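You operate a simulated robot arm through the tools that you are given. There is no shell and no other tool.

You run a simulated two-armed robot. Do the job below in one go: nothing can be reset, and whatever is moved stays where it is left.

Task
Empty the red bucket into the basin and rinse the basin.
Fine: first the plug out and on the ledge by the counter, bucket back where it stood, tap on and off again; nothing spilt. Set down upright: red bucket.

Only the result counts: the job must be done as asked and must still hold three seconds after the hand-in. Knocking over, shifting, dropping, spilling or breaking anything else fails it.

Robot
Two 6-joint arms with two-finger parallel grippers on one trunk, on a base that moves. Base frame: it is fixed to the floor where the robot stands at the start and does not move with it; the origin is under the middle of the robot, x ahead of it, y to its left, z up. Units: mm, rad, N and s.
The left shoulder is at the start at [80, 216, 1580], the right one opposite. With the tool pointing down near the work surface each hand reaches from about 100 to 660 mm from the robot's upright axis, wherever it stands, measured 20 degrees to its own side. Places, roughly: basin ledge by the counter [-1300, 2800, 900]; basin plug [-1250, 2500, 750]; basin tap lever [-1200, 2700, 1000]; red bucket [-500, 2250, 750]; wash basin [-1200, 2600, 800]. Payload 3.43 kg a hand.
The TCP of each hand is the grasp point between the finger pads, 30 mm short of the fingertips. In the tool frame z runs along the fingers and y along their closing line. Largest opening 94 mm; finger width 28, thickness 10; the body of the gripper, 50 by 96 mm, starts 55 mm behind the TCP.
Orientation is that of the tool frame in the base frame, as [roll, pitch, yaw] about the fixed x, y, z axes, in that order (R = Rz(yaw) Ry(pitch) Rx(roll)). With the fingers straight down and closing along the base's y, the tool's x points along the base's -x, its y along +y and its z along -z.

Tools
- The arms move only by the tool jog_arm. It takes "left_steps", "right_steps" or both (then of equal length, played together; a hand with none holds still); each is a list of rows, each a list of 7 numbers: the finger opening in mm, from 0 to 94, then the shift along the tool's x, y, z in mm, then the turn, a rotation vector about the tool's x, y, z in rad. In form: [[grip, x, y, z, ax, ay, az], ...]. A call has 1 to 20 rows; each row shifts and turns the commanded pose from where the row before left it, along the tool's axes as they then stand. Rows are played at 5 a second. More than 50 mm and 0.15 rad between two rows, or a gripper value outside its range, and nothing of the call is played. Where a pose cannot be reached the arm comes as near as it can. A force on the tool above 40 N (or 10 N above the force at the start of the call, whichever is more), or a blocked arm, ends the call early, and 0.2 s more pass. The fingers move at their own pace (about 72 mm/s each) and stop on an object; they squeeze with about 30 N. The grip force told is the motor's: it shows also when the fingers shut on nothing. Time passes only in rows, and 0.2 s behind the last, so rows that do not move let the fingers close. The reply holds the time, the measured pose of the TCP, the force on the tool along the base axes, the opening and the grip force, in the units named above and with some noise, with the torque about the TCP (base axes, N m) and any sound that the robot's microphone picked up.
- Cameras (640 x 400 px; columns grow to the right, rows downward): "scene" is now at [97, 20.5, 1742.9]; the picture's right is [0.22, -0.98, 0.00], its down [-0.67, -0.15, -0.72] and it looks along [0.71, 0.16, -0.69] (base axes); focal length 252 px, centre (320, 200). "left" rides on the left gripper at [76, -14, -102] in its tool frame; the picture's right is [0.18, 0.98, 0.00], its down [-0.75, 0.14, -0.64] and it looks along [-0.63, 0.12, 0.77] (tool axes); focal length 243 px, centre (320, 200). "right" rides on the right gripper at [76, 14, -102] in its tool frame; the picture's right is [-0.18, 0.98, 0.00], its down [-0.75, -0.14, -0.64] and it looks along [-0.63, -0.12, 0.77] (tool axes); focal length 243 px, centre (320, 200). There is no depth. A picture from a camera that has moved, and an enlarged one, comes with that camera's place and axes in the base frame and with its lens. The place of the scene camera against the robot may be out by one fixed shift of up to 18 mm in any direction.
- get_image(camera): a new picture of that camera. It takes no simulated time.
- raise_lower(by): slides the trunk up (or, below 0, down) by that many mm; the arms and the scene camera ride with it, the base frame stays. It gives what a move gives, with no picture.
- base_move(legs): drives the robot by 1 to 6 legs, each [ahead, left, turn to the left] in mm, mm and rad, along the robot's own axes; the way and the turn of a leg run together, so that a leg with both is an arc; at most 1500 mm and 3.142 rad a leg. The arms and the cameras ride along, it lands a little off, and it stops where it bumps. It gives what a move gives.
- aim_head(pan, tilt): turns the head with the scene camera to pan (to the left, within 1.501 rad either way) and tilt (down, from -0.506 to 1.204), counted from straight ahead of the robot. It gives what a move gives.
- zoom(camera, box): a new picture of the part [left, top, right, bottom] of that camera's present view, enlarged. It takes no simulated time.
- finish_job(): hands the job in; it is judged then, once.

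Places have to be worked out from the pictures, the camera data and where the tool is seen. Open the grippers and draw the arms clear of the work before you hand the job in, unless the task says otherwise.

The tools are called after "Emit:" as a command line: name --argument value ..., lists and objects as JSON in quotes. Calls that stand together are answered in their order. jog_arm: Moves the arms, as the interface text tells. Its arguments: {"type":"object","properties":{"left_steps":{"type":"array"},"right_steps":{"type":"array"}},"required":[]} The other tools are called the same way: raise_lower (by) moves the trunk up or down; base_move (legs) drives the base; aim_head (pan, tilt) turns the head that bears the scene camera; get_image (camera) takes a picture; zoom (camera, box) takes an enlarged picture of a part of a camera's view; finish_job () hands the job in.

At the start:

```text
time: 0.0
left_eef_pos: [517.7, 234.5, 1008.2]
left_ee_rot: [-3.141, -0.001, -3.141]
left_contact_force: [-0.1, -0.2, -0.1]
left_moment: [-0.04, 0.03, -0.01]
left_grip_width: 94.0
left_finger_force: 0.0
right_eef_pos: [407.3, -214.9, 1002.5]
right_ee_rot: [3.141, 0.001, 3.141]
right_contact_force: [0.4, 0.3, -0.2]
right_moment: [0.02, 0.0, -0.02]
right_grip_width: 94.1
right_finger_force: 0.1
trunk travel left (down, up): [-810.0, 30.0]
robot x, y, heading: [2.8, 0.7, -0.001]
head pan, tilt (commanded): [0.222, 0.763]
```

scene: 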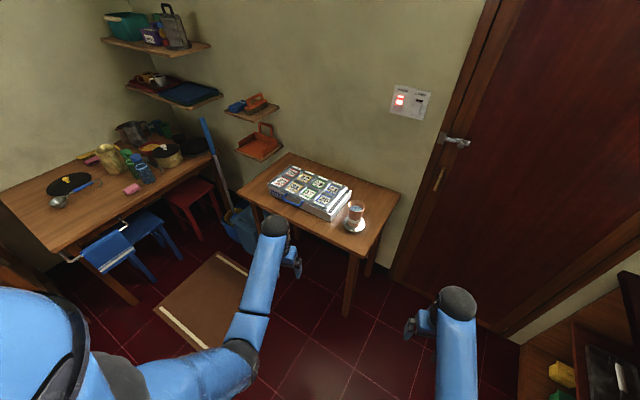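
right: 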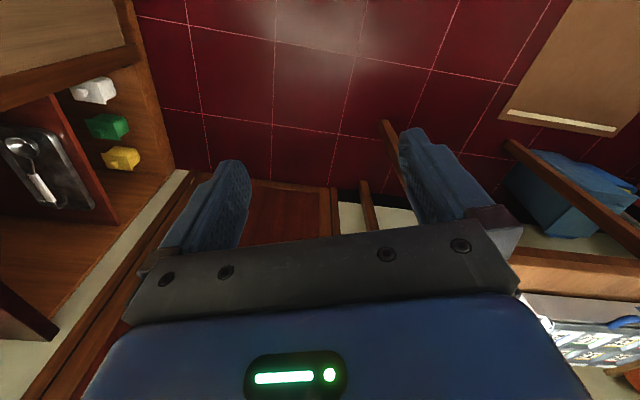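
left: 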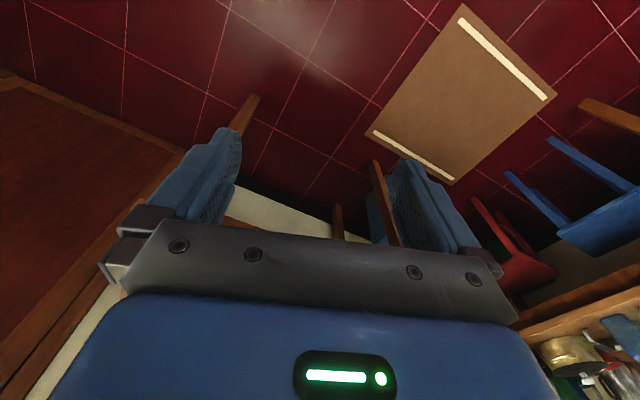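

The work lies behind and to the left of me (about [-1200, 2600]), out of this view. I turn the head fully left to see the way there.

Emit:
aim_head --pan 1.5 --tilt 0.5

Emit:
get_image --camera "scene"

```text
time: 1.4
left_eef_pos: [519.0, 235.1, 1008.3]
left_ee_rot: [3.141, 0.001, -3.141]
left_contact_force: [0.2, 0.6, 0.2]
left_moment: [0.01, 0.01, 0.05]
left_grip_width: 94.1
left_finger_force: 0.1
right_eef_pos: [407.3, -215.1, 1002.3]
right_ee_rot: [-3.142, 0.001, -3.14]
right_contact_force: [-0.1, 0.1, 0.1]
right_moment: [0.05, 0.01, 0.02]
right_grip_width: 93.9
right_finger_force: 0.1
trunk travel left (down, up): [-810.0, 30.0]
robot x, y, heading: [-1.0, 1.0, -0.001]
head pan, tilt (commanded): [1.499, 0.499]
```

```text
taken
camera scene: at [23.3, 93.1, 1765.9], right [1.0, -0.07, 0.0], down [-0.03, -0.48, -0.88], along [0.06, 0.88, -0.48], focal length 252 px, centre (320, 200)
```

scene: 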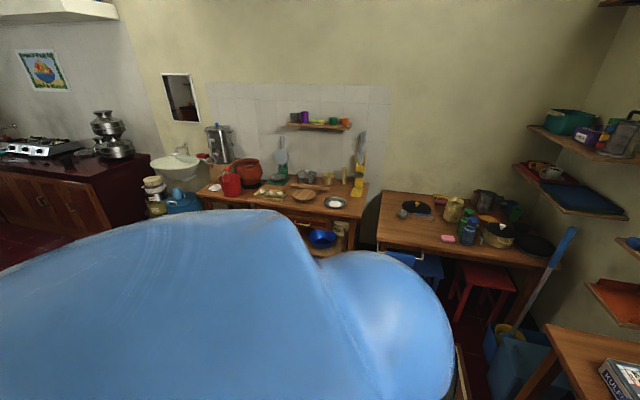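

I see the basin at the wall left of a table with the red bucket on it, and the dark counter further left. I zoom in for a closer look before moving.

Emit:
zoom --camera "scene" --box '[80, 100, 400, 300]'

Emit:
zoom --camera "scene" --box '[140, 130, 260, 220]'

```text
2.00 times, centred on (240, 200) of scene
camera zoom: at [23.3, 93.1, 1765.9], right [1.0, -0.07, 0.0], down [-0.03, -0.48, -0.88], along [0.06, 0.88, -0.48], focal length 505 px, centre (480, 200)
```

zoom: 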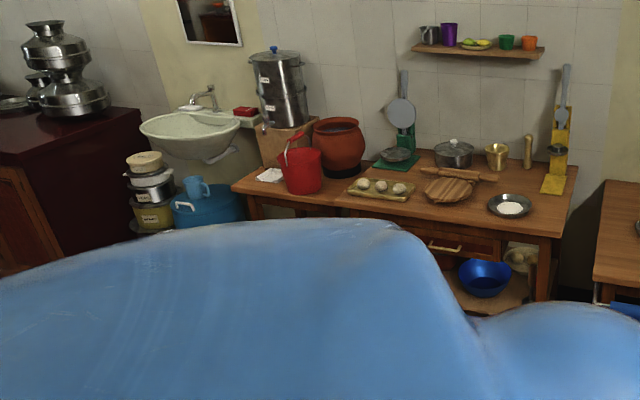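

```text
4.44 times, centred on (200, 175) of scene
camera zoom: at [23.3, 93.1, 1765.9], right [1.0, -0.07, 0.0], down [-0.03, -0.48, -0.88], along [0.06, 0.88, -0.48], focal length 1122 px, centre (853, 311)
```

zoom: 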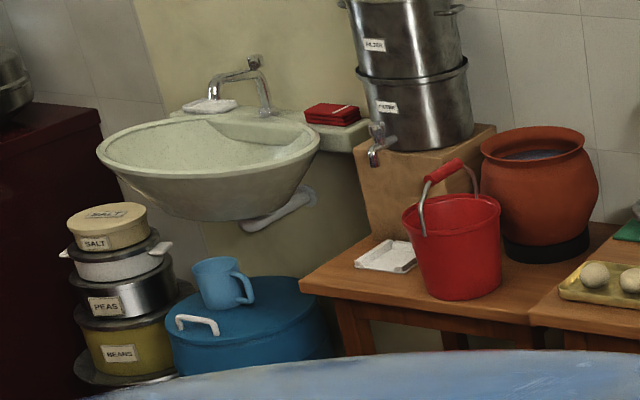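

The basin with its tap, soap (left) and red box (right) is on the wall; stacked tins and a blue pot with a cup stand on the floor below it; the red bucket is on the table. I turn in place to face +y (nothing within arm's sweep to the left) and look again.

Emit:
base_move --legs '[[0, 0, 1.571]]'

Emit:
aim_head --pan 0.5 --tilt 0.5

Emit:
get_image --camera "scene"

```text
time: 5.7
left_eef_pos: [-250.6, 510.2, 1007.7]
left_ee_rot: [3.141, 0.0, -1.542]
left_contact_force: [-0.1, 0.4, 0.0]
left_moment: [-0.01, 0.01, -0.02]
left_grip_width: 94.1
left_finger_force: 0.0
right_eef_pos: [202.0, 414.3, 1002.4]
right_ee_rot: [3.14, -0.001, -1.542]
right_contact_force: [-1.7, 0.1, 0.0]
right_moment: [0.01, 0.01, 0.01]
right_grip_width: 93.8
right_finger_force: 0.1
trunk travel left (down, up): [-810.0, 30.0]
robot x, y, heading: [-0.8, -0.1, 1.598]
head pan, tilt (commanded): [1.499, 0.499]
```

```text
time: 7.0
left_eef_pos: [-249.5, 511.1, 1009.6]
left_ee_rot: [3.141, -0.001, -1.541]
left_contact_force: [0.4, -0.3, 0.2]
left_moment: [0.03, 0.02, 0.01]
left_grip_width: 94.0
left_finger_force: 0.1
right_eef_pos: [202.0, 414.1, 1001.5]
right_ee_rot: [-3.141, -0.001, -1.541]
right_contact_force: [0.6, -0.5, 0.7]
right_moment: [0.03, 0.01, -0.02]
right_grip_width: 93.8
right_finger_force: 0.0
trunk travel left (down, up): [-810.0, 30.0]
robot x, y, heading: [-1.0, -1.2, 1.601]
head pan, tilt (commanded): [0.499, 0.499]
```

```text
taken
camera scene: at [-60.4, 111.2, 1765.9], right [0.86, 0.51, 0.0], down [0.24, -0.41, -0.88], along [-0.44, 0.76, -0.48], focal length 252 px, centre (320, 200)
```

scene: 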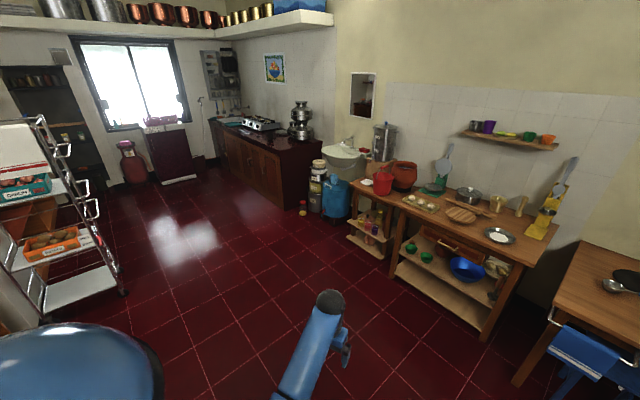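

The floor between me and the basin is clear. I zoom in on the basin region for measuring.

Emit:
zoom --camera "scene" --box '[260, 100, 420, 260]'

Emit:
zoom --camera "scene" --box '[310, 130, 430, 220]'

```text
2.50 times, centred on (340, 180) of scene
camera zoom: at [-60.4, 111.2, 1765.9], right [0.86, 0.51, 0.0], down [0.24, -0.41, -0.88], along [-0.44, 0.76, -0.48], focal length 631 px, centre (270, 250)
```

zoom: 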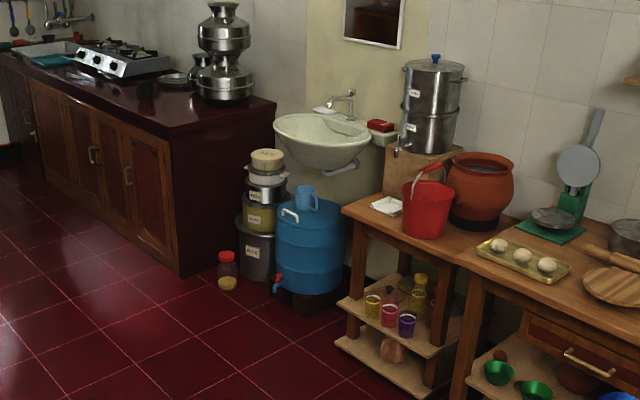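

```text
4.44 times, centred on (370, 175) of scene
camera zoom: at [-60.4, 111.2, 1765.9], right [0.86, 0.51, 0.0], down [0.24, -0.41, -0.88], along [-0.44, 0.76, -0.48], focal length 1122 px, centre (98, 311)
```

zoom: 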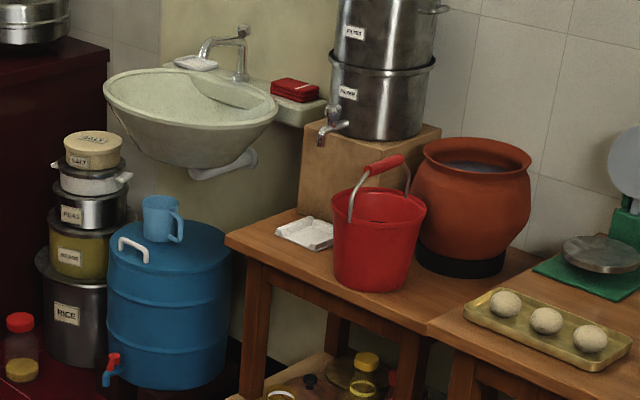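

Floor is clear along the diagonal, so I drive to about (-900, 1250), still facing +y, and look again at the basin and bucket.

Emit:
base_move --legs '[[1280, 860, -0.03]]'

Emit:
aim_head --pan 0.15 --tilt 0.6

Emit:
get_image --camera "scene"

```text
refused: leg 1 is longer than a leg can be; nothing moved
```

```text
time: 7.8
left_eef_pos: [-250.4, 510.9, 1008.7]
left_ee_rot: [-3.141, 0.0, -1.542]
left_contact_force: [-0.2, 0.0, 0.2]
left_moment: [0.01, -0.01, 0.0]
left_grip_width: 94.1
left_finger_force: 0.1
right_eef_pos: [202.3, 413.7, 1002.3]
right_ee_rot: [-3.142, 0.0, -1.542]
right_contact_force: [-0.2, 0.0, 0.3]
right_moment: [0.01, 0.01, 0.0]
right_grip_width: 94.0
right_finger_force: 0.0
trunk travel left (down, up): [-810.0, 30.0]
robot x, y, heading: [-1.4, 3.4, 1.6]
head pan, tilt (commanded): [0.15, 0.6]
```

```text
taken
camera scene: at [-30.4, 119.6, 1756.8], right [0.98, 0.18, 0.0], down [0.1, -0.56, -0.83], along [-0.15, 0.81, -0.56], focal length 252 px, centre (320, 200)
```

scene: 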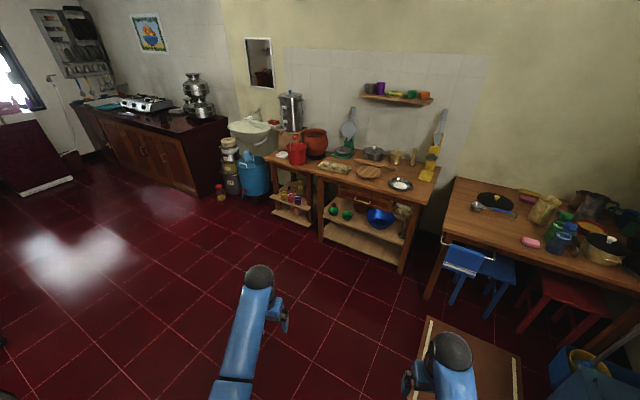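

The leg was too long (limit 1500 mm), so I split it in two.

Emit:
base_move --legs '[[640, 430, -0.03], [640, 430, 0]]'

Emit:
get_image --camera "scene"

```text
time: 15.8
left_eef_pos: [-1121.8, 1785.8, 1008.6]
left_ee_rot: [-3.14, 0.0, -1.563]
left_contact_force: [-0.5, -1.0, -0.3]
left_moment: [0.02, -0.01, 0.01]
left_grip_width: 93.9
left_finger_force: 0.0
right_eef_pos: [-672.4, 1680.9, 1002.4]
right_ee_rot: [3.139, 0.001, -1.56]
right_contact_force: [-0.5, -0.1, -0.5]
right_moment: [-0.02, -0.01, 0.02]
right_grip_width: 94.0
right_finger_force: 0.0
trunk travel left (down, up): [-810.0, 30.0]
robot x, y, heading: [-881.7, 1270.6, 1.584]
head pan, tilt (commanded): [0.15, 0.6]
```

```text
taken
camera scene: at [-909.4, 1389.0, 1757.0], right [0.99, 0.16, 0.0], down [0.09, -0.56, -0.83], along [-0.13, 0.81, -0.56], focal length 252 px, centre (320, 200)
```

scene: 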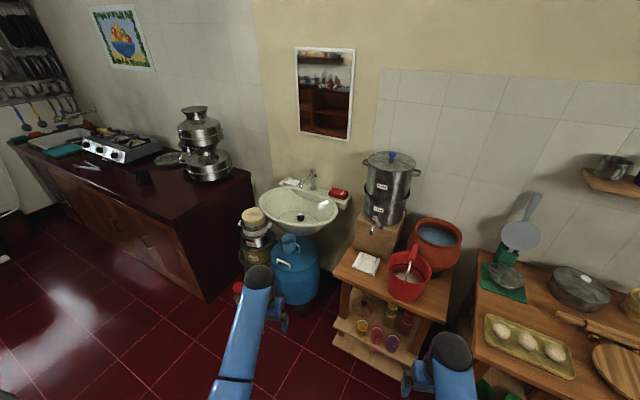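

Emit:
zoom --camera "scene" --box '[240, 150, 360, 240]'

Emit:
zoom --camera "scene" --box '[330, 200, 470, 310]'

```text
4.44 times, centred on (300, 195) of scene
camera zoom: at [-909.4, 1389.0, 1757.0], right [0.99, 0.16, 0.0], down [0.09, -0.56, -0.83], along [-0.13, 0.81, -0.56], focal length 1122 px, centre (409, 222)
```

zoom: 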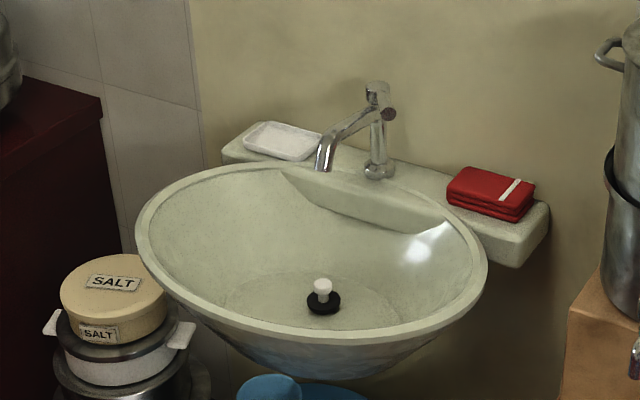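

```text
3.64 times, centred on (400, 255) of scene
camera zoom: at [-909.4, 1389.0, 1757.0], right [0.99, 0.16, 0.0], down [0.09, -0.56, -0.83], along [-0.13, 0.81, -0.56], focal length 918 px, centre (29, 0)
```

zoom: 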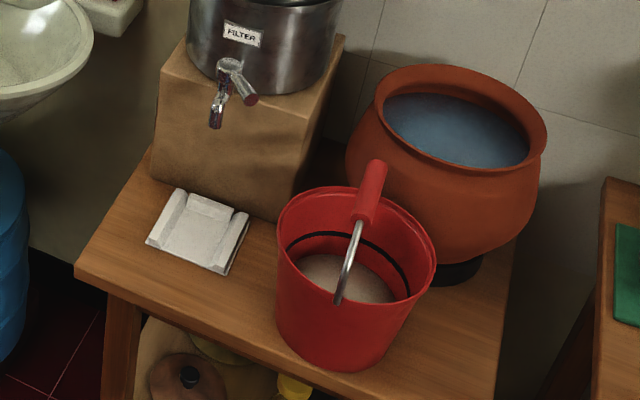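

Triangulating from the two views: bucket rim centre ≈ (-631, 2221, 857), basin rim centre ≈ (-1239, 2585, 873), plug ≈ (-1237, 2610, ~755). The wall turns out to be rotated about -0.34 rad, so I'll face it squarely (heading ≈1.23) from about (-1327, 1951).

Emit:
base_move --legs '[[500, 436, 0], [0, 0, -0.35]]'

Emit:
aim_head --pan 0.0 --tilt 0.75

Emit:
get_image --camera "scene"

Emit:
get_image --camera "left"

Emit:
get_image --camera "right"

```text
time: 20.6
left_eef_pos: [-1382.7, 2337.9, 1007.6]
left_ee_rot: [-3.141, 0.001, -1.904]
left_contact_force: [0.4, 0.4, -0.3]
left_moment: [-0.02, 0.02, -0.02]
left_grip_width: 94.0
left_finger_force: 0.1
right_eef_pos: [-993.7, 2087.9, 1003.1]
right_ee_rot: [3.14, 0.0, -1.904]
right_contact_force: [0.6, -0.3, -0.2]
right_moment: [0.03, 0.0, -0.02]
right_grip_width: 94.2
right_finger_force: 0.0
trunk travel left (down, up): [-810.0, 30.0]
robot x, y, heading: [-1328.0, 1768.5, 1.237]
head pan, tilt (commanded): [0.15, 0.6]
```

```text
time: 21.3
left_eef_pos: [-1382.0, 2337.8, 1008.4]
left_ee_rot: [-3.141, -0.001, -1.902]
left_contact_force: [0.1, 0.5, -0.7]
left_moment: [0.02, 0.01, 0.01]
left_grip_width: 94.0
left_finger_force: 0.1
right_eef_pos: [-993.1, 2087.5, 1002.0]
right_ee_rot: [3.141, -0.001, -1.903]
right_contact_force: [0.1, -0.1, 0.1]
right_moment: [-0.03, -0.01, 0.03]
right_grip_width: 94.1
right_finger_force: 0.0
trunk travel left (down, up): [-810.0, 30.0]
robot x, y, heading: [-1326.7, 1772.1, 1.238]
head pan, tilt (commanded): [0.0, 0.75]
```

```text
taken
camera scene: at [-1305.6, 1881.0, 1743.9], right [0.95, -0.33, 0.0], down [-0.22, -0.64, -0.73], along [0.24, 0.69, -0.68], focal length 252 px, centre (320, 200)
```

scene: 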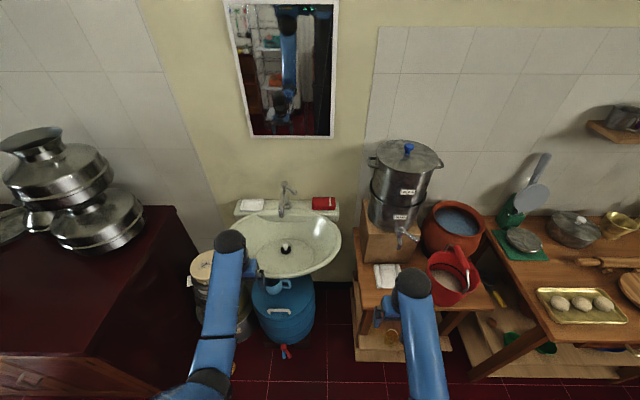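

```text
taken
camera left: at [-1394.2, 2262.5, 1110.5], right [-0.99, 0.15, 0.0], down [0.11, 0.76, 0.64], along [0.09, 0.63, -0.77], focal length 243 px, centre (320, 200)
```

left: 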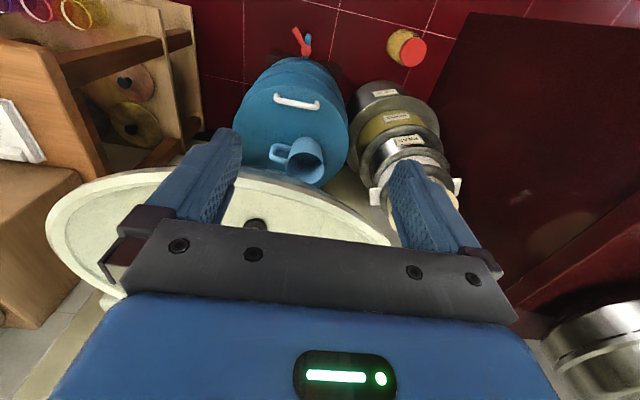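

```text
taken
camera right: at [-1031.9, 2019.5, 1105.1], right [-0.87, 0.49, 0.0], down [0.38, 0.67, 0.64], along [0.32, 0.56, -0.77], focal length 243 px, centre (320, 200)
```

right: 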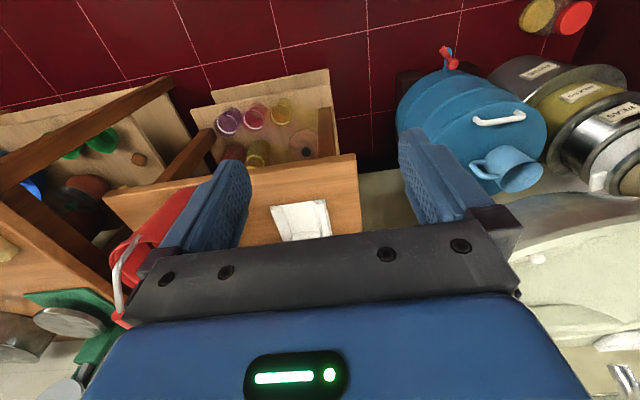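

Heading is now square to the wall. I zoom into the basin, ledge and bucket for detail.

Emit:
zoom --camera "scene" --box '[220, 165, 350, 290]'

Emit:
zoom --camera "scene" --box '[350, 190, 500, 330]'

Emit:
zoom --camera "scene" --box '[225, 175, 345, 225]'

```text
3.20 times, centred on (285, 228) of scene
camera zoom: at [-1305.6, 1881.0, 1743.9], right [0.95, -0.33, 0.0], down [-0.22, -0.64, -0.73], along [0.24, 0.69, -0.68], focal length 808 px, centre (432, 112)
```

zoom: 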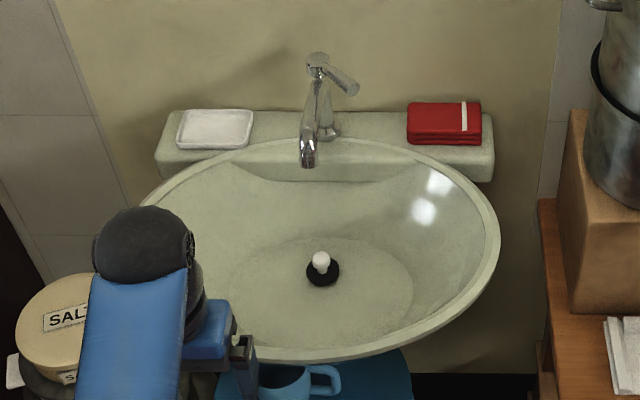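

```text
2.86 times, centred on (425, 260) of scene
camera zoom: at [-1305.6, 1881.0, 1743.9], right [0.95, -0.33, 0.0], down [-0.22, -0.64, -0.73], along [0.24, 0.69, -0.68], focal length 721 px, centre (20, 29)
```

zoom: 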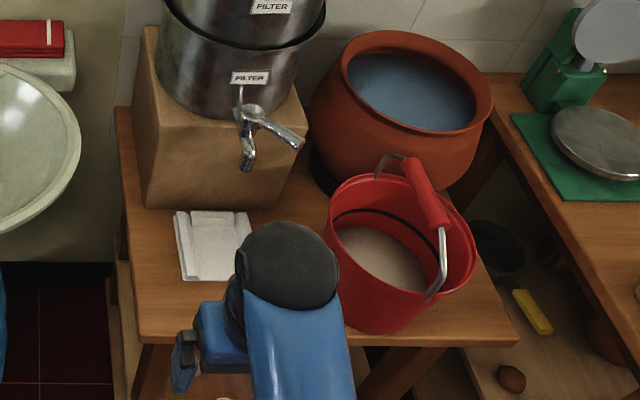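

```text
5.33 times, centred on (285, 200) of scene
camera zoom: at [-1305.6, 1881.0, 1743.9], right [0.95, -0.33, 0.0], down [-0.22, -0.64, -0.73], along [0.24, 0.69, -0.68], focal length 1346 px, centre (507, 200)
```

zoom: 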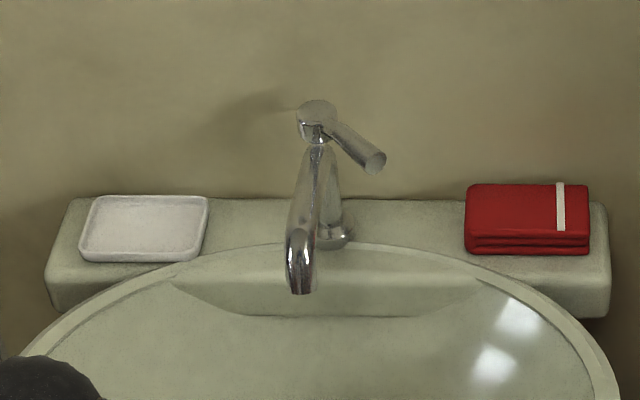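

I now have the layout in a wall-aligned frame: ledge with a white dish on the left (counter side), free ledge spot between dish and tap, plug with white knob at about (-1229, 2586, 785). Before driving closer I draw the right hand back and up and bring the left hand in line with the plug.

Emit:
jog_arm --left_steps '[[94, 0, -40, -30, 0, 0, 0], [94, 0, -40, -30, 0, 0, 0], [94, 0, -40, -30, 0, 0, 0]]' --right_steps '[[94, 40, 0, -30, 0, 0, 0], [94, 40, 0, -30, 0, 0, 0], [94, 40, 0, -30, 0, 0, 0]]'

```text
time: 22.1
left_eef_pos: [-1258.2, 2317.9, 1052.7]
left_ee_rot: [-3.141, 0.002, -1.899]
left_contact_force: [-1.5, -0.2, -0.3]
left_moment: [0.01, 0.0, 0.03]
left_grip_width: 94.0
left_finger_force: 0.0
left hand out of reach, approached as far as the arm can: row 1, 2, 3
right_eef_pos: [-1034.6, 1961.8, 1028.2]
right_ee_rot: [3.14, 0.005, -1.902]
right_contact_force: [0.1, 0.1, 1.0]
right_moment: [0.0, -0.01, 0.01]
right_grip_width: 93.8
right_finger_force: 0.1
right hand out of reach, approached as far as the arm can: row 1, 2, 3
trunk travel left (down, up): [-810.0, 30.0]
robot x, y, heading: [-1330.4, 1773.8, 1.237]
head pan, tilt (commanded): [0.0, 0.75]
```

Tool-down the hands top out around z≈1050 at this trunk height; noted. I drive forward about 230 mm and slightly left, then look down to check clearances to barrel and table.

Emit:
base_move --legs '[[228, 43, 0]]'

Emit:
get_image --camera "scene"

Emit:
get_image --camera "left"

```text
time: 23.8
left_eef_pos: [-1223.9, 2546.2, 1054.5]
left_ee_rot: [-3.141, 0.005, -1.903]
left_contact_force: [0.3, -0.9, 0.4]
left_moment: [0.05, -0.01, 0.01]
left_grip_width: 93.9
left_finger_force: 0.2
right_eef_pos: [-1000.6, 2190.4, 1030.8]
right_ee_rot: [3.141, 0.008, -1.904]
right_contact_force: [-0.9, 0.0, 0.1]
right_moment: [0.02, 0.0, 0.02]
right_grip_width: 94.1
right_finger_force: 0.1
trunk travel left (down, up): [-810.0, 30.0]
robot x, y, heading: [-1295.9, 2004.3, 1.236]
head pan, tilt (commanded): [0.0, 0.75]
```

```text
taken
camera scene: at [-1271.4, 2105.6, 1744.4], right [0.94, -0.33, 0.0], down [-0.22, -0.64, -0.73], along [0.24, 0.69, -0.68], focal length 252 px, centre (320, 200)
```

scene: 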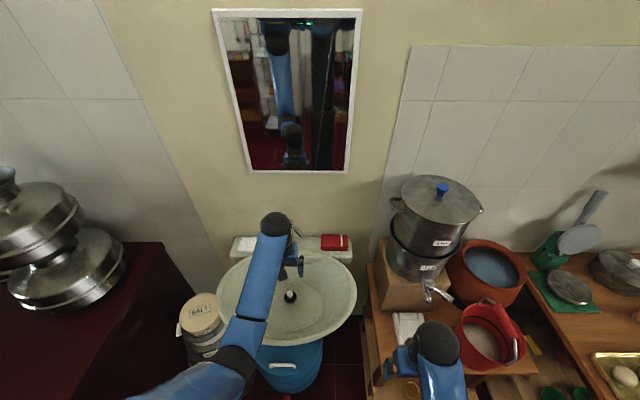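

```text
taken
camera left: at [-1236.3, 2469.8, 1156.1], right [-0.99, 0.15, 0.0], down [0.11, 0.76, 0.65], along [0.1, 0.64, -0.76], focal length 243 px, centre (320, 200)
```

left: 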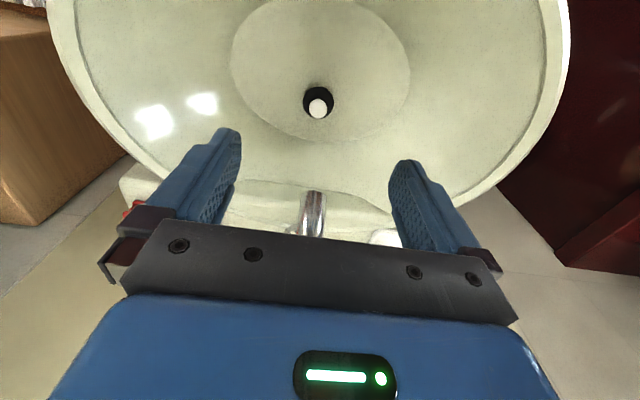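

The left wrist camera puts the plug at about (-1213, 2589). I check floor clearances by tilting the head fully down, since the ledge spot needs me a little closer.

Emit:
aim_head --pan 0.0 --tilt 1.2

Emit:
get_image --camera "scene"

```text
time: 24.7
left_eef_pos: [-1223.6, 2550.9, 1050.5]
left_ee_rot: [3.141, 0.001, -1.904]
left_contact_force: [0.1, -0.1, -0.1]
left_moment: [0.03, -0.04, 0.03]
left_grip_width: 93.8
left_finger_force: 0.2
right_eef_pos: [-1000.2, 2194.5, 1028.7]
right_ee_rot: [-3.141, 0.004, -1.905]
right_contact_force: [0.1, 0.7, -0.4]
right_moment: [0.01, 0.03, -0.01]
right_grip_width: 94.0
right_finger_force: 0.0
trunk travel left (down, up): [-810.0, 30.0]
robot x, y, heading: [-1295.9, 1999.9, 1.238]
head pan, tilt (commanded): [0.0, 1.201]
```

```text
taken
camera scene: at [-1279.0, 2088.0, 1712.1], right [0.94, -0.33, 0.0], down [-0.3, -0.88, -0.36], along [0.12, 0.34, -0.93], focal length 252 px, centre (320, 200)
```

scene: 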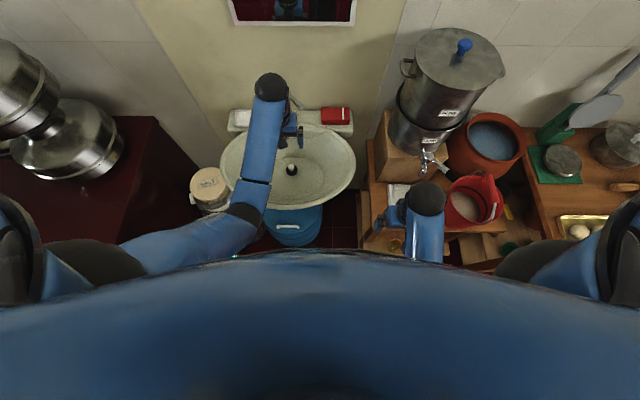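

The chest hides the base, so I'll stay back and reach with a tilted tool instead. I look again at the ledge in close-up from here.

Emit:
aim_head --pan 0.1 --tilt 0.9

Emit:
zoom --camera "scene" --box '[240, 150, 380, 240]'

Emit:
get_image --camera "scene"

```text
time: 25.5
left_eef_pos: [-1223.5, 2549.7, 1051.7]
left_ee_rot: [-3.141, 0.002, -1.904]
left_contact_force: [0.2, 0.8, 0.4]
left_moment: [0.01, -0.01, 0.0]
left_grip_width: 94.1
left_finger_force: 0.1
right_eef_pos: [-999.3, 2193.4, 1027.0]
right_ee_rot: [-3.141, 0.006, -1.905]
right_contact_force: [-0.8, 0.3, -0.4]
right_moment: [-0.01, 0.01, 0.0]
right_grip_width: 94.0
right_finger_force: 0.0
trunk travel left (down, up): [-810.0, 30.0]
robot x, y, heading: [-1293.2, 2003.5, 1.241]
head pan, tilt (commanded): [0.099, 0.901]
```

```text
4.44 times, centred on (310, 195) of scene
camera zoom: at [-1280.1, 2107.2, 1731.9], right [0.97, -0.23, 0.0], down [-0.18, -0.76, -0.62], along [0.14, 0.6, -0.78], focal length 1122 px, centre (364, 222)
```

zoom: 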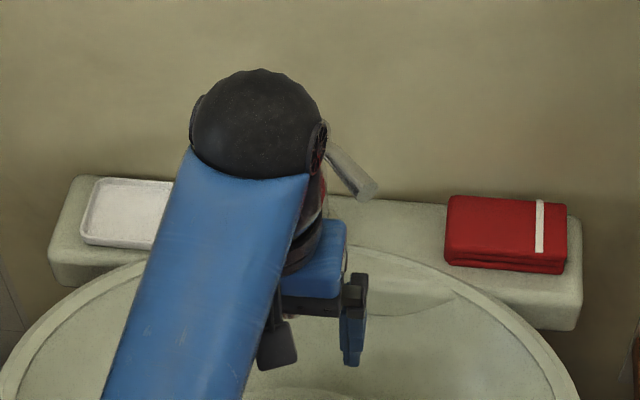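

```text
taken
camera scene: at [-1280.1, 2107.2, 1731.9], right [0.97, -0.23, 0.0], down [-0.18, -0.76, -0.62], along [0.14, 0.6, -0.78], focal length 252 px, centre (320, 200)
```

scene: 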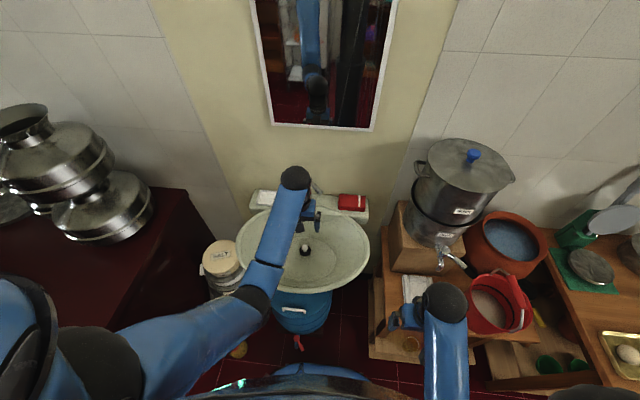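

I zoom the wrist camera onto the plug to judge the knob's size and height.

Emit:
zoom --camera "left" --box '[280, 70, 360, 130]'

Emit:
zoom --camera "left" --box '[220, 160, 420, 260]'

```text
6.67 times, centred on (320, 100) of left
camera zoom: at [-1235.7, 2474.0, 1154.2], right [-0.99, 0.15, 0.0], down [0.11, 0.76, 0.64], along [0.1, 0.64, -0.77], focal length 1618 px, centre (320, 867)
```

zoom: 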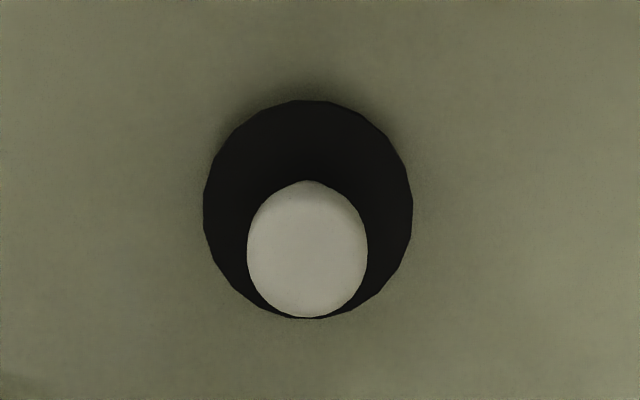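

```text
3.20 times, centred on (320, 210) of left
camera zoom: at [-1235.7, 2474.0, 1154.2], right [-0.99, 0.15, 0.0], down [0.11, 0.76, 0.64], along [0.1, 0.64, -0.77], focal length 776 px, centre (320, 168)
```

zoom: 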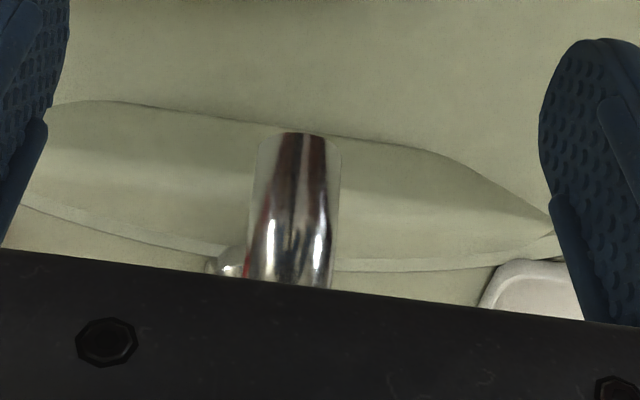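

Plug disk ≈47 mm wide, knob ≈25 mm wide and about 29 mm tall. I now tilt the left hand 30° (fingers forward-down), which I'll need for the ledge, and use its camera to view ledge and tap from close by.

Emit:
jog_arm --left_steps '[[94, 0, 0, 0, 0, -0.131, 0], [94, 0, 0, 0, 0, -0.131, 0], [94, 0, 0, 0, 0, -0.131, 0], [94, 0, 0, 0, 0, -0.131, 0]]'

Emit:
get_image --camera "left"

```text
time: 26.5
left_eef_pos: [-1224.1, 2549.3, 1052.3]
left_ee_rot: [-3.138, 0.529, -1.904]
left_contact_force: [0.0, 0.2, 0.9]
left_moment: [-0.03, -0.02, 0.02]
left_grip_width: 94.0
left_finger_force: 0.1
right_eef_pos: [-1000.2, 2194.0, 1029.9]
right_ee_rot: [3.14, 0.005, -1.904]
right_contact_force: [0.0, 0.9, -0.5]
right_moment: [0.01, 0.02, 0.03]
right_grip_width: 94.2
right_finger_force: 0.1
trunk travel left (down, up): [-810.0, 30.0]
robot x, y, heading: [-1292.4, 2009.4, 1.239]
head pan, tilt (commanded): [0.099, 0.901]
```

```text
taken
camera left: at [-1249.3, 2434.9, 1102.6], right [-0.98, 0.17, -0.09], down [-0.03, 0.35, 0.93], along [0.19, 0.92, -0.34], focal length 243 px, centre (320, 200)
```

left: 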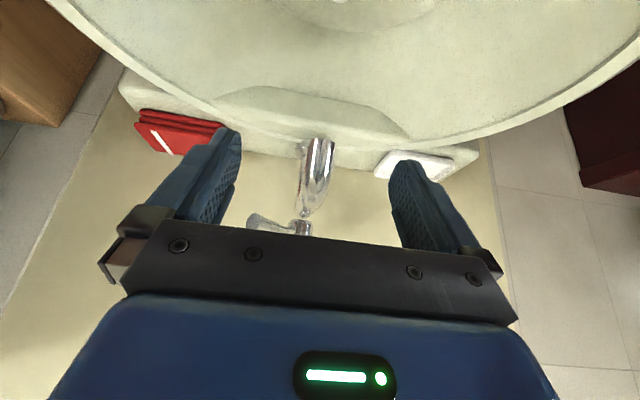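

Emit:
zoom --camera "left" --box '[230, 90, 470, 250]'

```text
2.50 times, centred on (350, 170) of left
camera zoom: at [-1249.3, 2434.9, 1102.6], right [-0.98, 0.17, -0.09], down [-0.03, 0.35, 0.93], along [0.19, 0.92, -0.34], focal length 606 px, centre (245, 275)
```

zoom: 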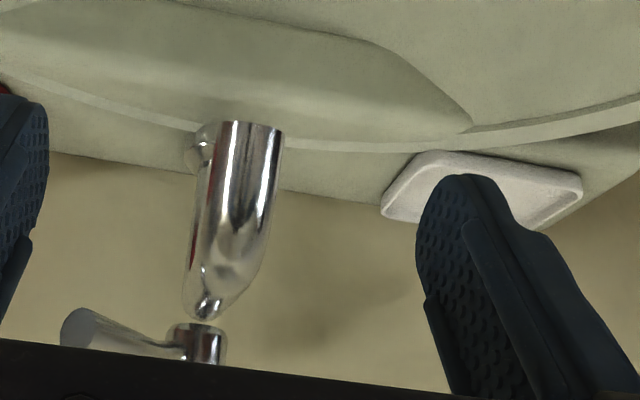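

The view shows the free ledge strip (about 57 mm deep) between tap and dish: dish edge at e1≈-2110, spout left side ≈-2008, ledge depth e2≈2215–2272. I test reach: left 80 mm, then forward toward the ledge spot at the present height, hand empty.

Emit:
jog_arm --left_steps '[[60, 0, 40, 0, 0, 0, 0], [60, 0, 41, 0, 0, 0, 0], [60, -34.5, 0, 20.2, 0, 0, 0], [60, -34.5, 0, 20.2, 0, 0, 0], [60, -34.5, 0, 20.2, 0, 0, 0], [60, -34.5, 0, 20.2, 0, 0, 0]]'

Emit:
get_image --camera "left"

Emit:
get_image --camera "scene"

```text
time: 27.9
left_eef_pos: [-1251.2, 2729.0, 1048.7]
left_ee_rot: [-3.141, 0.524, -1.904]
left_contact_force: [0.2, 0.0, -0.2]
left_moment: [0.01, 0.0, 0.0]
left_grip_width: 60.0
left_finger_force: 0.1
right_eef_pos: [-999.6, 2193.8, 1028.7]
right_ee_rot: [3.141, 0.003, -1.903]
right_contact_force: [-0.6, 0.6, 0.6]
right_moment: [0.01, 0.01, -0.03]
right_grip_width: 94.0
right_finger_force: 0.1
trunk travel left (down, up): [-810.0, 30.0]
robot x, y, heading: [-1295.2, 1999.2, 1.237]
head pan, tilt (commanded): [0.099, 0.901]
```

```text
taken
camera left: at [-1276.1, 2614.9, 1099.7], right [-0.98, 0.17, -0.09], down [-0.03, 0.36, 0.93], along [0.19, 0.92, -0.35], focal length 243 px, centre (320, 200)
```

left: 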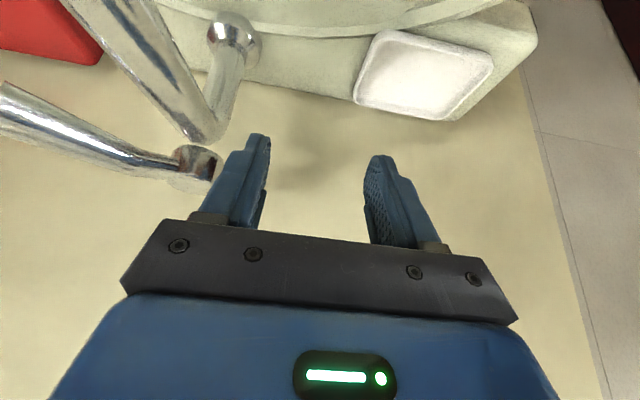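

```text
taken
camera scene: at [-1279.7, 2108.6, 1731.9], right [0.97, -0.23, 0.0], down [-0.18, -0.76, -0.62], along [0.14, 0.6, -0.78], focal length 252 px, centre (320, 200)
```

scene: 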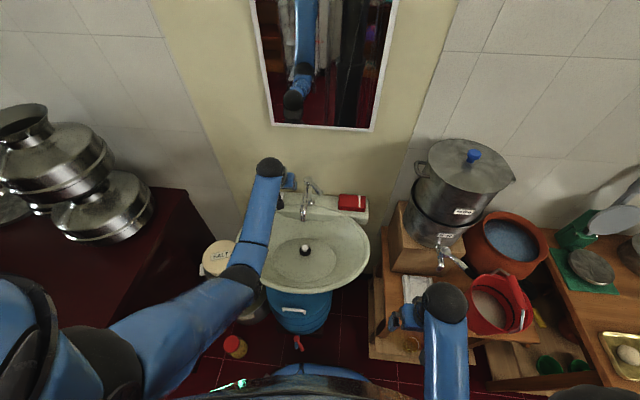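

Reach is good so far (TCP at e1≈-2075, e2≈2170). I test the remaining 65 mm forward and 50 mm down to be sure the ledge spot is reachable before I take the plug.

Emit:
jog_arm --left_steps '[[50, -28.1, 0, 16.3, 0, 0, 0], [50, -28.1, 0, 16.3, 0, 0, 0], [50, 12.5, 0, 21.6, 0, 0, 0], [50, 12.5, 0, 21.6, 0, 0, 0], [50, 12.5, 0, 21.6, 0, 0, 0]]'

Emit:
get_image --camera "left"

Emit:
zoom --camera "scene" --box '[240, 150, 380, 240]'

```text
time: 29.1
left_eef_pos: [-1227.2, 2789.8, 975.9]
left_ee_rot: [3.141, 0.527, -1.905]
left_contact_force: [0.1, 0.4, -0.5]
left_moment: [-0.01, -0.01, 0.01]
left_grip_width: 50.1
left_finger_force: 0.0
right_eef_pos: [-1000.0, 2193.3, 1029.5]
right_ee_rot: [3.141, 0.005, -1.904]
right_contact_force: [-0.3, -0.6, 0.2]
right_moment: [0.01, -0.01, -0.01]
right_grip_width: 94.1
right_finger_force: 0.1
trunk travel left (down, up): [-810.0, 30.0]
robot x, y, heading: [-1292.7, 2002.1, 1.24]
head pan, tilt (commanded): [0.099, 0.901]
```

```text
taken
camera left: at [-1251.9, 2676.0, 1026.1], right [-0.98, 0.17, -0.09], down [-0.03, 0.36, 0.93], along [0.19, 0.92, -0.35], focal length 243 px, centre (320, 200)
```

left: 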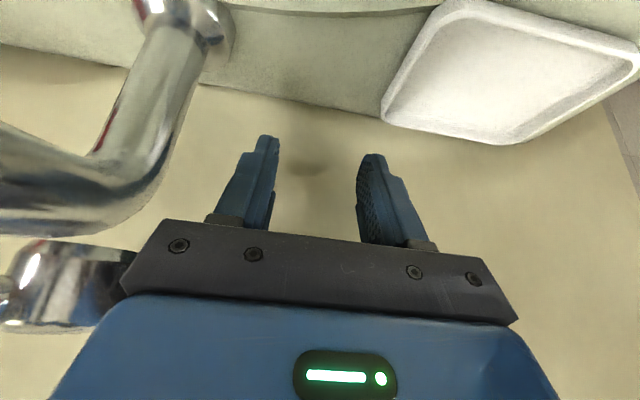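

```text
4.44 times, centred on (310, 195) of scene
camera zoom: at [-1279.7, 2108.3, 1731.9], right [0.97, -0.23, 0.0], down [-0.18, -0.76, -0.62], along [0.14, 0.6, -0.78], focal length 1122 px, centre (364, 222)
```

zoom: 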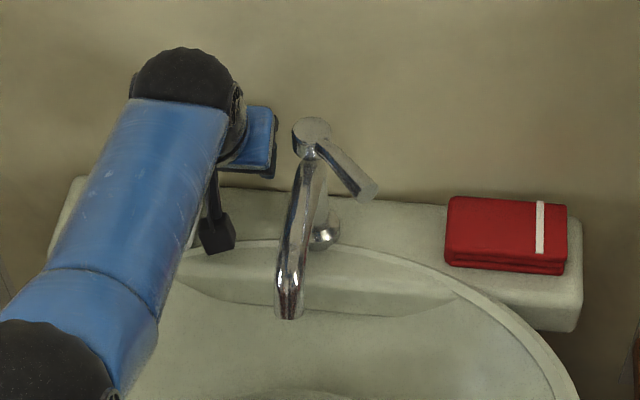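

The ledge spot is reachable at the 30° tilt. I retrace the hand back out and over in front of the plug, stopping short so that the wrist camera sees it.

Emit:
jog_arm --left_steps '[[50, -12.5, 0, -21.6, 0, 0, 0], [50, -12.5, 0, -21.6, 0, 0, 0], [50, -12.5, 0, -21.6, 0, 0, 0], [50, 28.1, 0, -16.3, 0, 0, 0], [50, 28.1, 0, -16.3, 0, 0, 0], [50, 34.5, 0, -20.2, 0, 0, 0], [50, 34.5, 0, -20.2, 0, 0, 0], [50, 34.5, 0, -20.2, 0, 0, 0], [50, 34.5, 0, -20.2, 0, 0, 0], [50, 34.5, 0, -20.2, 0, 0, 0], [50, 0, -38, 0, 0, 0, 0], [50, 0, -38, 0, 0, 0, 0], [50, 12.5, 0, 21.6, 0, 0, 0], [50, 12.5, 0, 21.6, 0, 0, 0], [50, 12.5, 0, 21.6, 0, 0, 0]]'

Emit:
get_image --camera "left"

```text
time: 32.3
left_eef_pos: [-1239.8, 2511.8, 977.0]
left_ee_rot: [-3.141, 0.526, -1.904]
left_contact_force: [0.2, -0.4, 0.0]
left_moment: [-0.01, -0.02, -0.02]
left_grip_width: 49.9
left_finger_force: 0.0
right_eef_pos: [-999.5, 2193.9, 1028.1]
right_ee_rot: [3.141, 0.006, -1.905]
right_contact_force: [-1.1, 0.6, 0.1]
right_moment: [-0.02, -0.02, -0.01]
right_grip_width: 93.9
right_finger_force: 0.0
trunk travel left (down, up): [-810.0, 30.0]
robot x, y, heading: [-1296.5, 2003.6, 1.231]
head pan, tilt (commanded): [0.099, 0.901]
```

```text
taken
camera left: at [-1265.9, 2397.4, 1027.4], right [-0.98, 0.17, -0.09], down [-0.03, 0.36, 0.93], along [0.19, 0.92, -0.35], focal length 243 px, centre (320, 200)
```

left: 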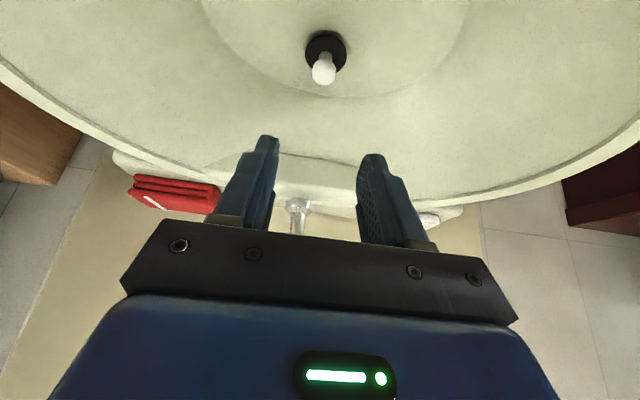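

Emit:
zoom --camera "left" --box '[280, 10, 380, 110]'

```text
4.00 times, centred on (330, 60) of left
camera zoom: at [-1265.9, 2397.4, 1027.4], right [-0.98, 0.17, -0.09], down [-0.03, 0.36, 0.93], along [0.19, 0.92, -0.35], focal length 970 px, centre (280, 760)
```

zoom: 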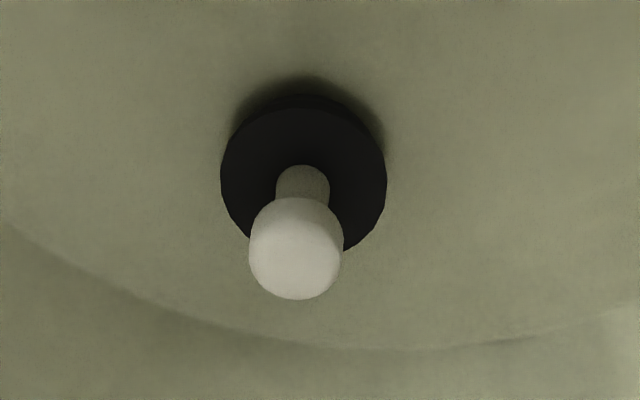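

Triangulating the plug from two wrist views: disk at e1≈-1996, e2≈2054, top z≈772, with a mushroom head centred at z≈800. I lower and advance under the spout, stopping about 25 mm above grasp height to check.

Emit:
jog_arm --left_steps '[[50, 12.5, 3, 21.6, 0, 0, 0], [50, 12.5, 0, 21.6, 0, 0, 0], [50, -9.8, 0, 23.0, 0, 0, 0], [50, -9.8, 0, 23.0, 0, 0, 0], [50, -9.8, 0, 23.0, 0, 0, 0], [50, -9.8, 0, 23.0, 0, 0, 0], [50, 12.5, 0, 21.6, 0, 0, 0]]'

Emit:
get_image --camera "left"

Emit:
zoom --camera "scene" --box '[240, 180, 380, 290]'

```text
time: 33.9
left_eef_pos: [-1218.4, 2592.4, 839.9]
left_ee_rot: [-3.14, 0.526, -1.904]
left_contact_force: [-0.8, 0.7, -0.9]
left_moment: [0.0, -0.01, -0.01]
left_grip_width: 49.8
left_finger_force: 0.0
right_eef_pos: [-999.5, 2193.7, 1028.1]
right_ee_rot: [3.14, 0.003, -1.905]
right_contact_force: [0.4, 0.2, 0.1]
right_moment: [0.0, 0.03, 0.0]
right_grip_width: 94.0
right_finger_force: 0.0
trunk travel left (down, up): [-810.0, 30.0]
robot x, y, heading: [-1292.1, 2001.6, 1.24]
head pan, tilt (commanded): [0.099, 0.901]
```

```text
taken
camera left: at [-1243.8, 2476.9, 891.0], right [-0.98, 0.17, -0.09], down [-0.03, 0.36, 0.93], along [0.19, 0.92, -0.35], focal length 243 px, centre (320, 200)
```

left: 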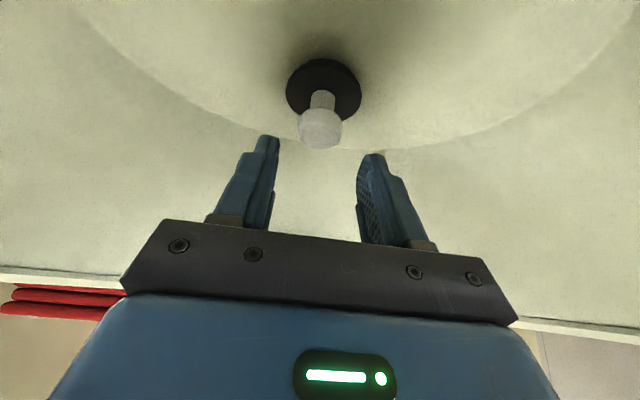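

```text
3.64 times, centred on (310, 235) of scene
camera zoom: at [-1279.9, 2107.5, 1732.0], right [0.97, -0.23, 0.0], down [-0.18, -0.76, -0.62], along [0.14, 0.6, -0.78], focal length 918 px, centre (356, 73)
```

zoom: 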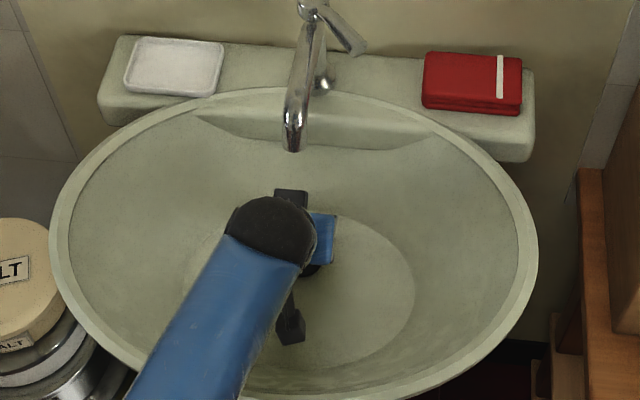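

The knob sits between the fingers; small correction: right 2.5 mm, back 3 mm, down 29 mm, then close on the head.

Emit:
jog_arm --left_steps '[[50, 9.9, -2.5, 11, 0, 0, 0], [50, 7.25, 0, 12.5, 0, 0, 0], [50, 0, 0, 0, 0, 0, 0], [0, 0, 0, 0, 0, 0, 0], [0, 0, 0, 0, 0, 0, 0], [0, 0, 0, 0, 0, 0, 0]]'

Emit:
get_image --camera "left"

```text
time: 35.3
left_eef_pos: [-1216.6, 2587.1, 812.9]
left_ee_rot: [-3.141, 0.526, -1.905]
left_contact_force: [-1.0, -0.4, 2.4]
left_moment: [0.02, 0.03, -0.01]
left_grip_width: 24.4
left_finger_force: 29.9
right_eef_pos: [-1000.4, 2194.6, 1027.9]
right_ee_rot: [-3.141, 0.004, -1.904]
right_contact_force: [0.6, 0.0, -0.9]
right_moment: [0.01, -0.03, 0.02]
right_grip_width: 93.9
right_finger_force: 0.1
trunk travel left (down, up): [-810.0, 30.0]
robot x, y, heading: [-1291.6, 2001.1, 1.239]
head pan, tilt (commanded): [0.099, 0.901]
```

```text
taken
camera left: at [-1241.7, 2472.3, 862.5], right [-0.98, 0.17, -0.09], down [-0.03, 0.36, 0.93], along [0.19, 0.92, -0.35], focal length 243 px, centre (320, 200)
```

left: 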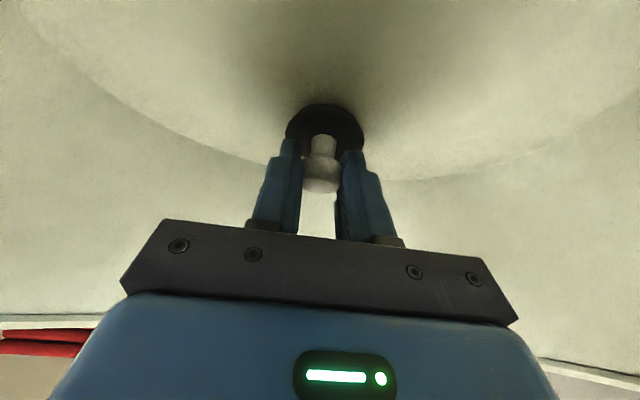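

The knob is gripped (24.4 mm, 30 N). I pull straight up slowly by 30 mm.

Emit:
jog_arm --left_steps '[[0, -2.5, 0, -4.3, 0, 0, 0], [0, -2.5, 0, -4.3, 0, 0, 0], [0, -5, 0, -8.7, 0, 0, 0], [0, -5, 0, -8.7, 0, 0, 0]]'

Emit:
get_image --camera "left"

```text
time: 36.3
left_eef_pos: [-1216.4, 2585.9, 843.5]
left_ee_rot: [3.141, 0.526, -1.904]
left_contact_force: [0.1, -0.2, -0.5]
left_moment: [0.01, -0.02, -0.02]
left_grip_width: 24.6
left_finger_force: 30.5
right_eef_pos: [-1000.6, 2193.1, 1028.9]
right_ee_rot: [3.14, 0.003, -1.904]
right_contact_force: [-1.5, 0.3, -0.1]
right_moment: [0.0, 0.01, 0.02]
right_grip_width: 93.9
right_finger_force: 0.0
trunk travel left (down, up): [-810.0, 30.0]
robot x, y, heading: [-1292.6, 2000.5, 1.241]
head pan, tilt (commanded): [0.099, 0.901]
```

```text
taken
camera left: at [-1241.9, 2471.9, 894.0], right [-0.98, 0.17, -0.09], down [-0.03, 0.36, 0.93], along [0.19, 0.92, -0.35], focal length 243 px, centre (320, 200)
```

left: 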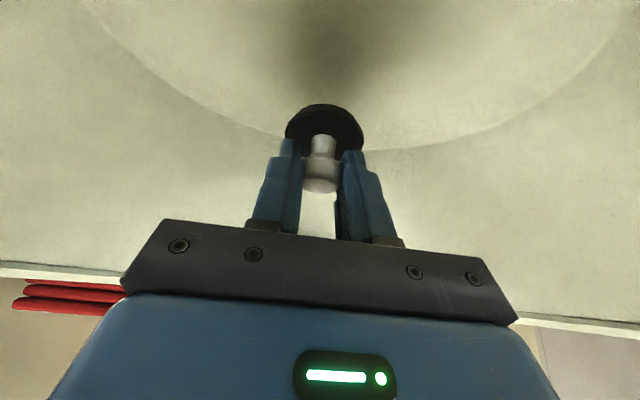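

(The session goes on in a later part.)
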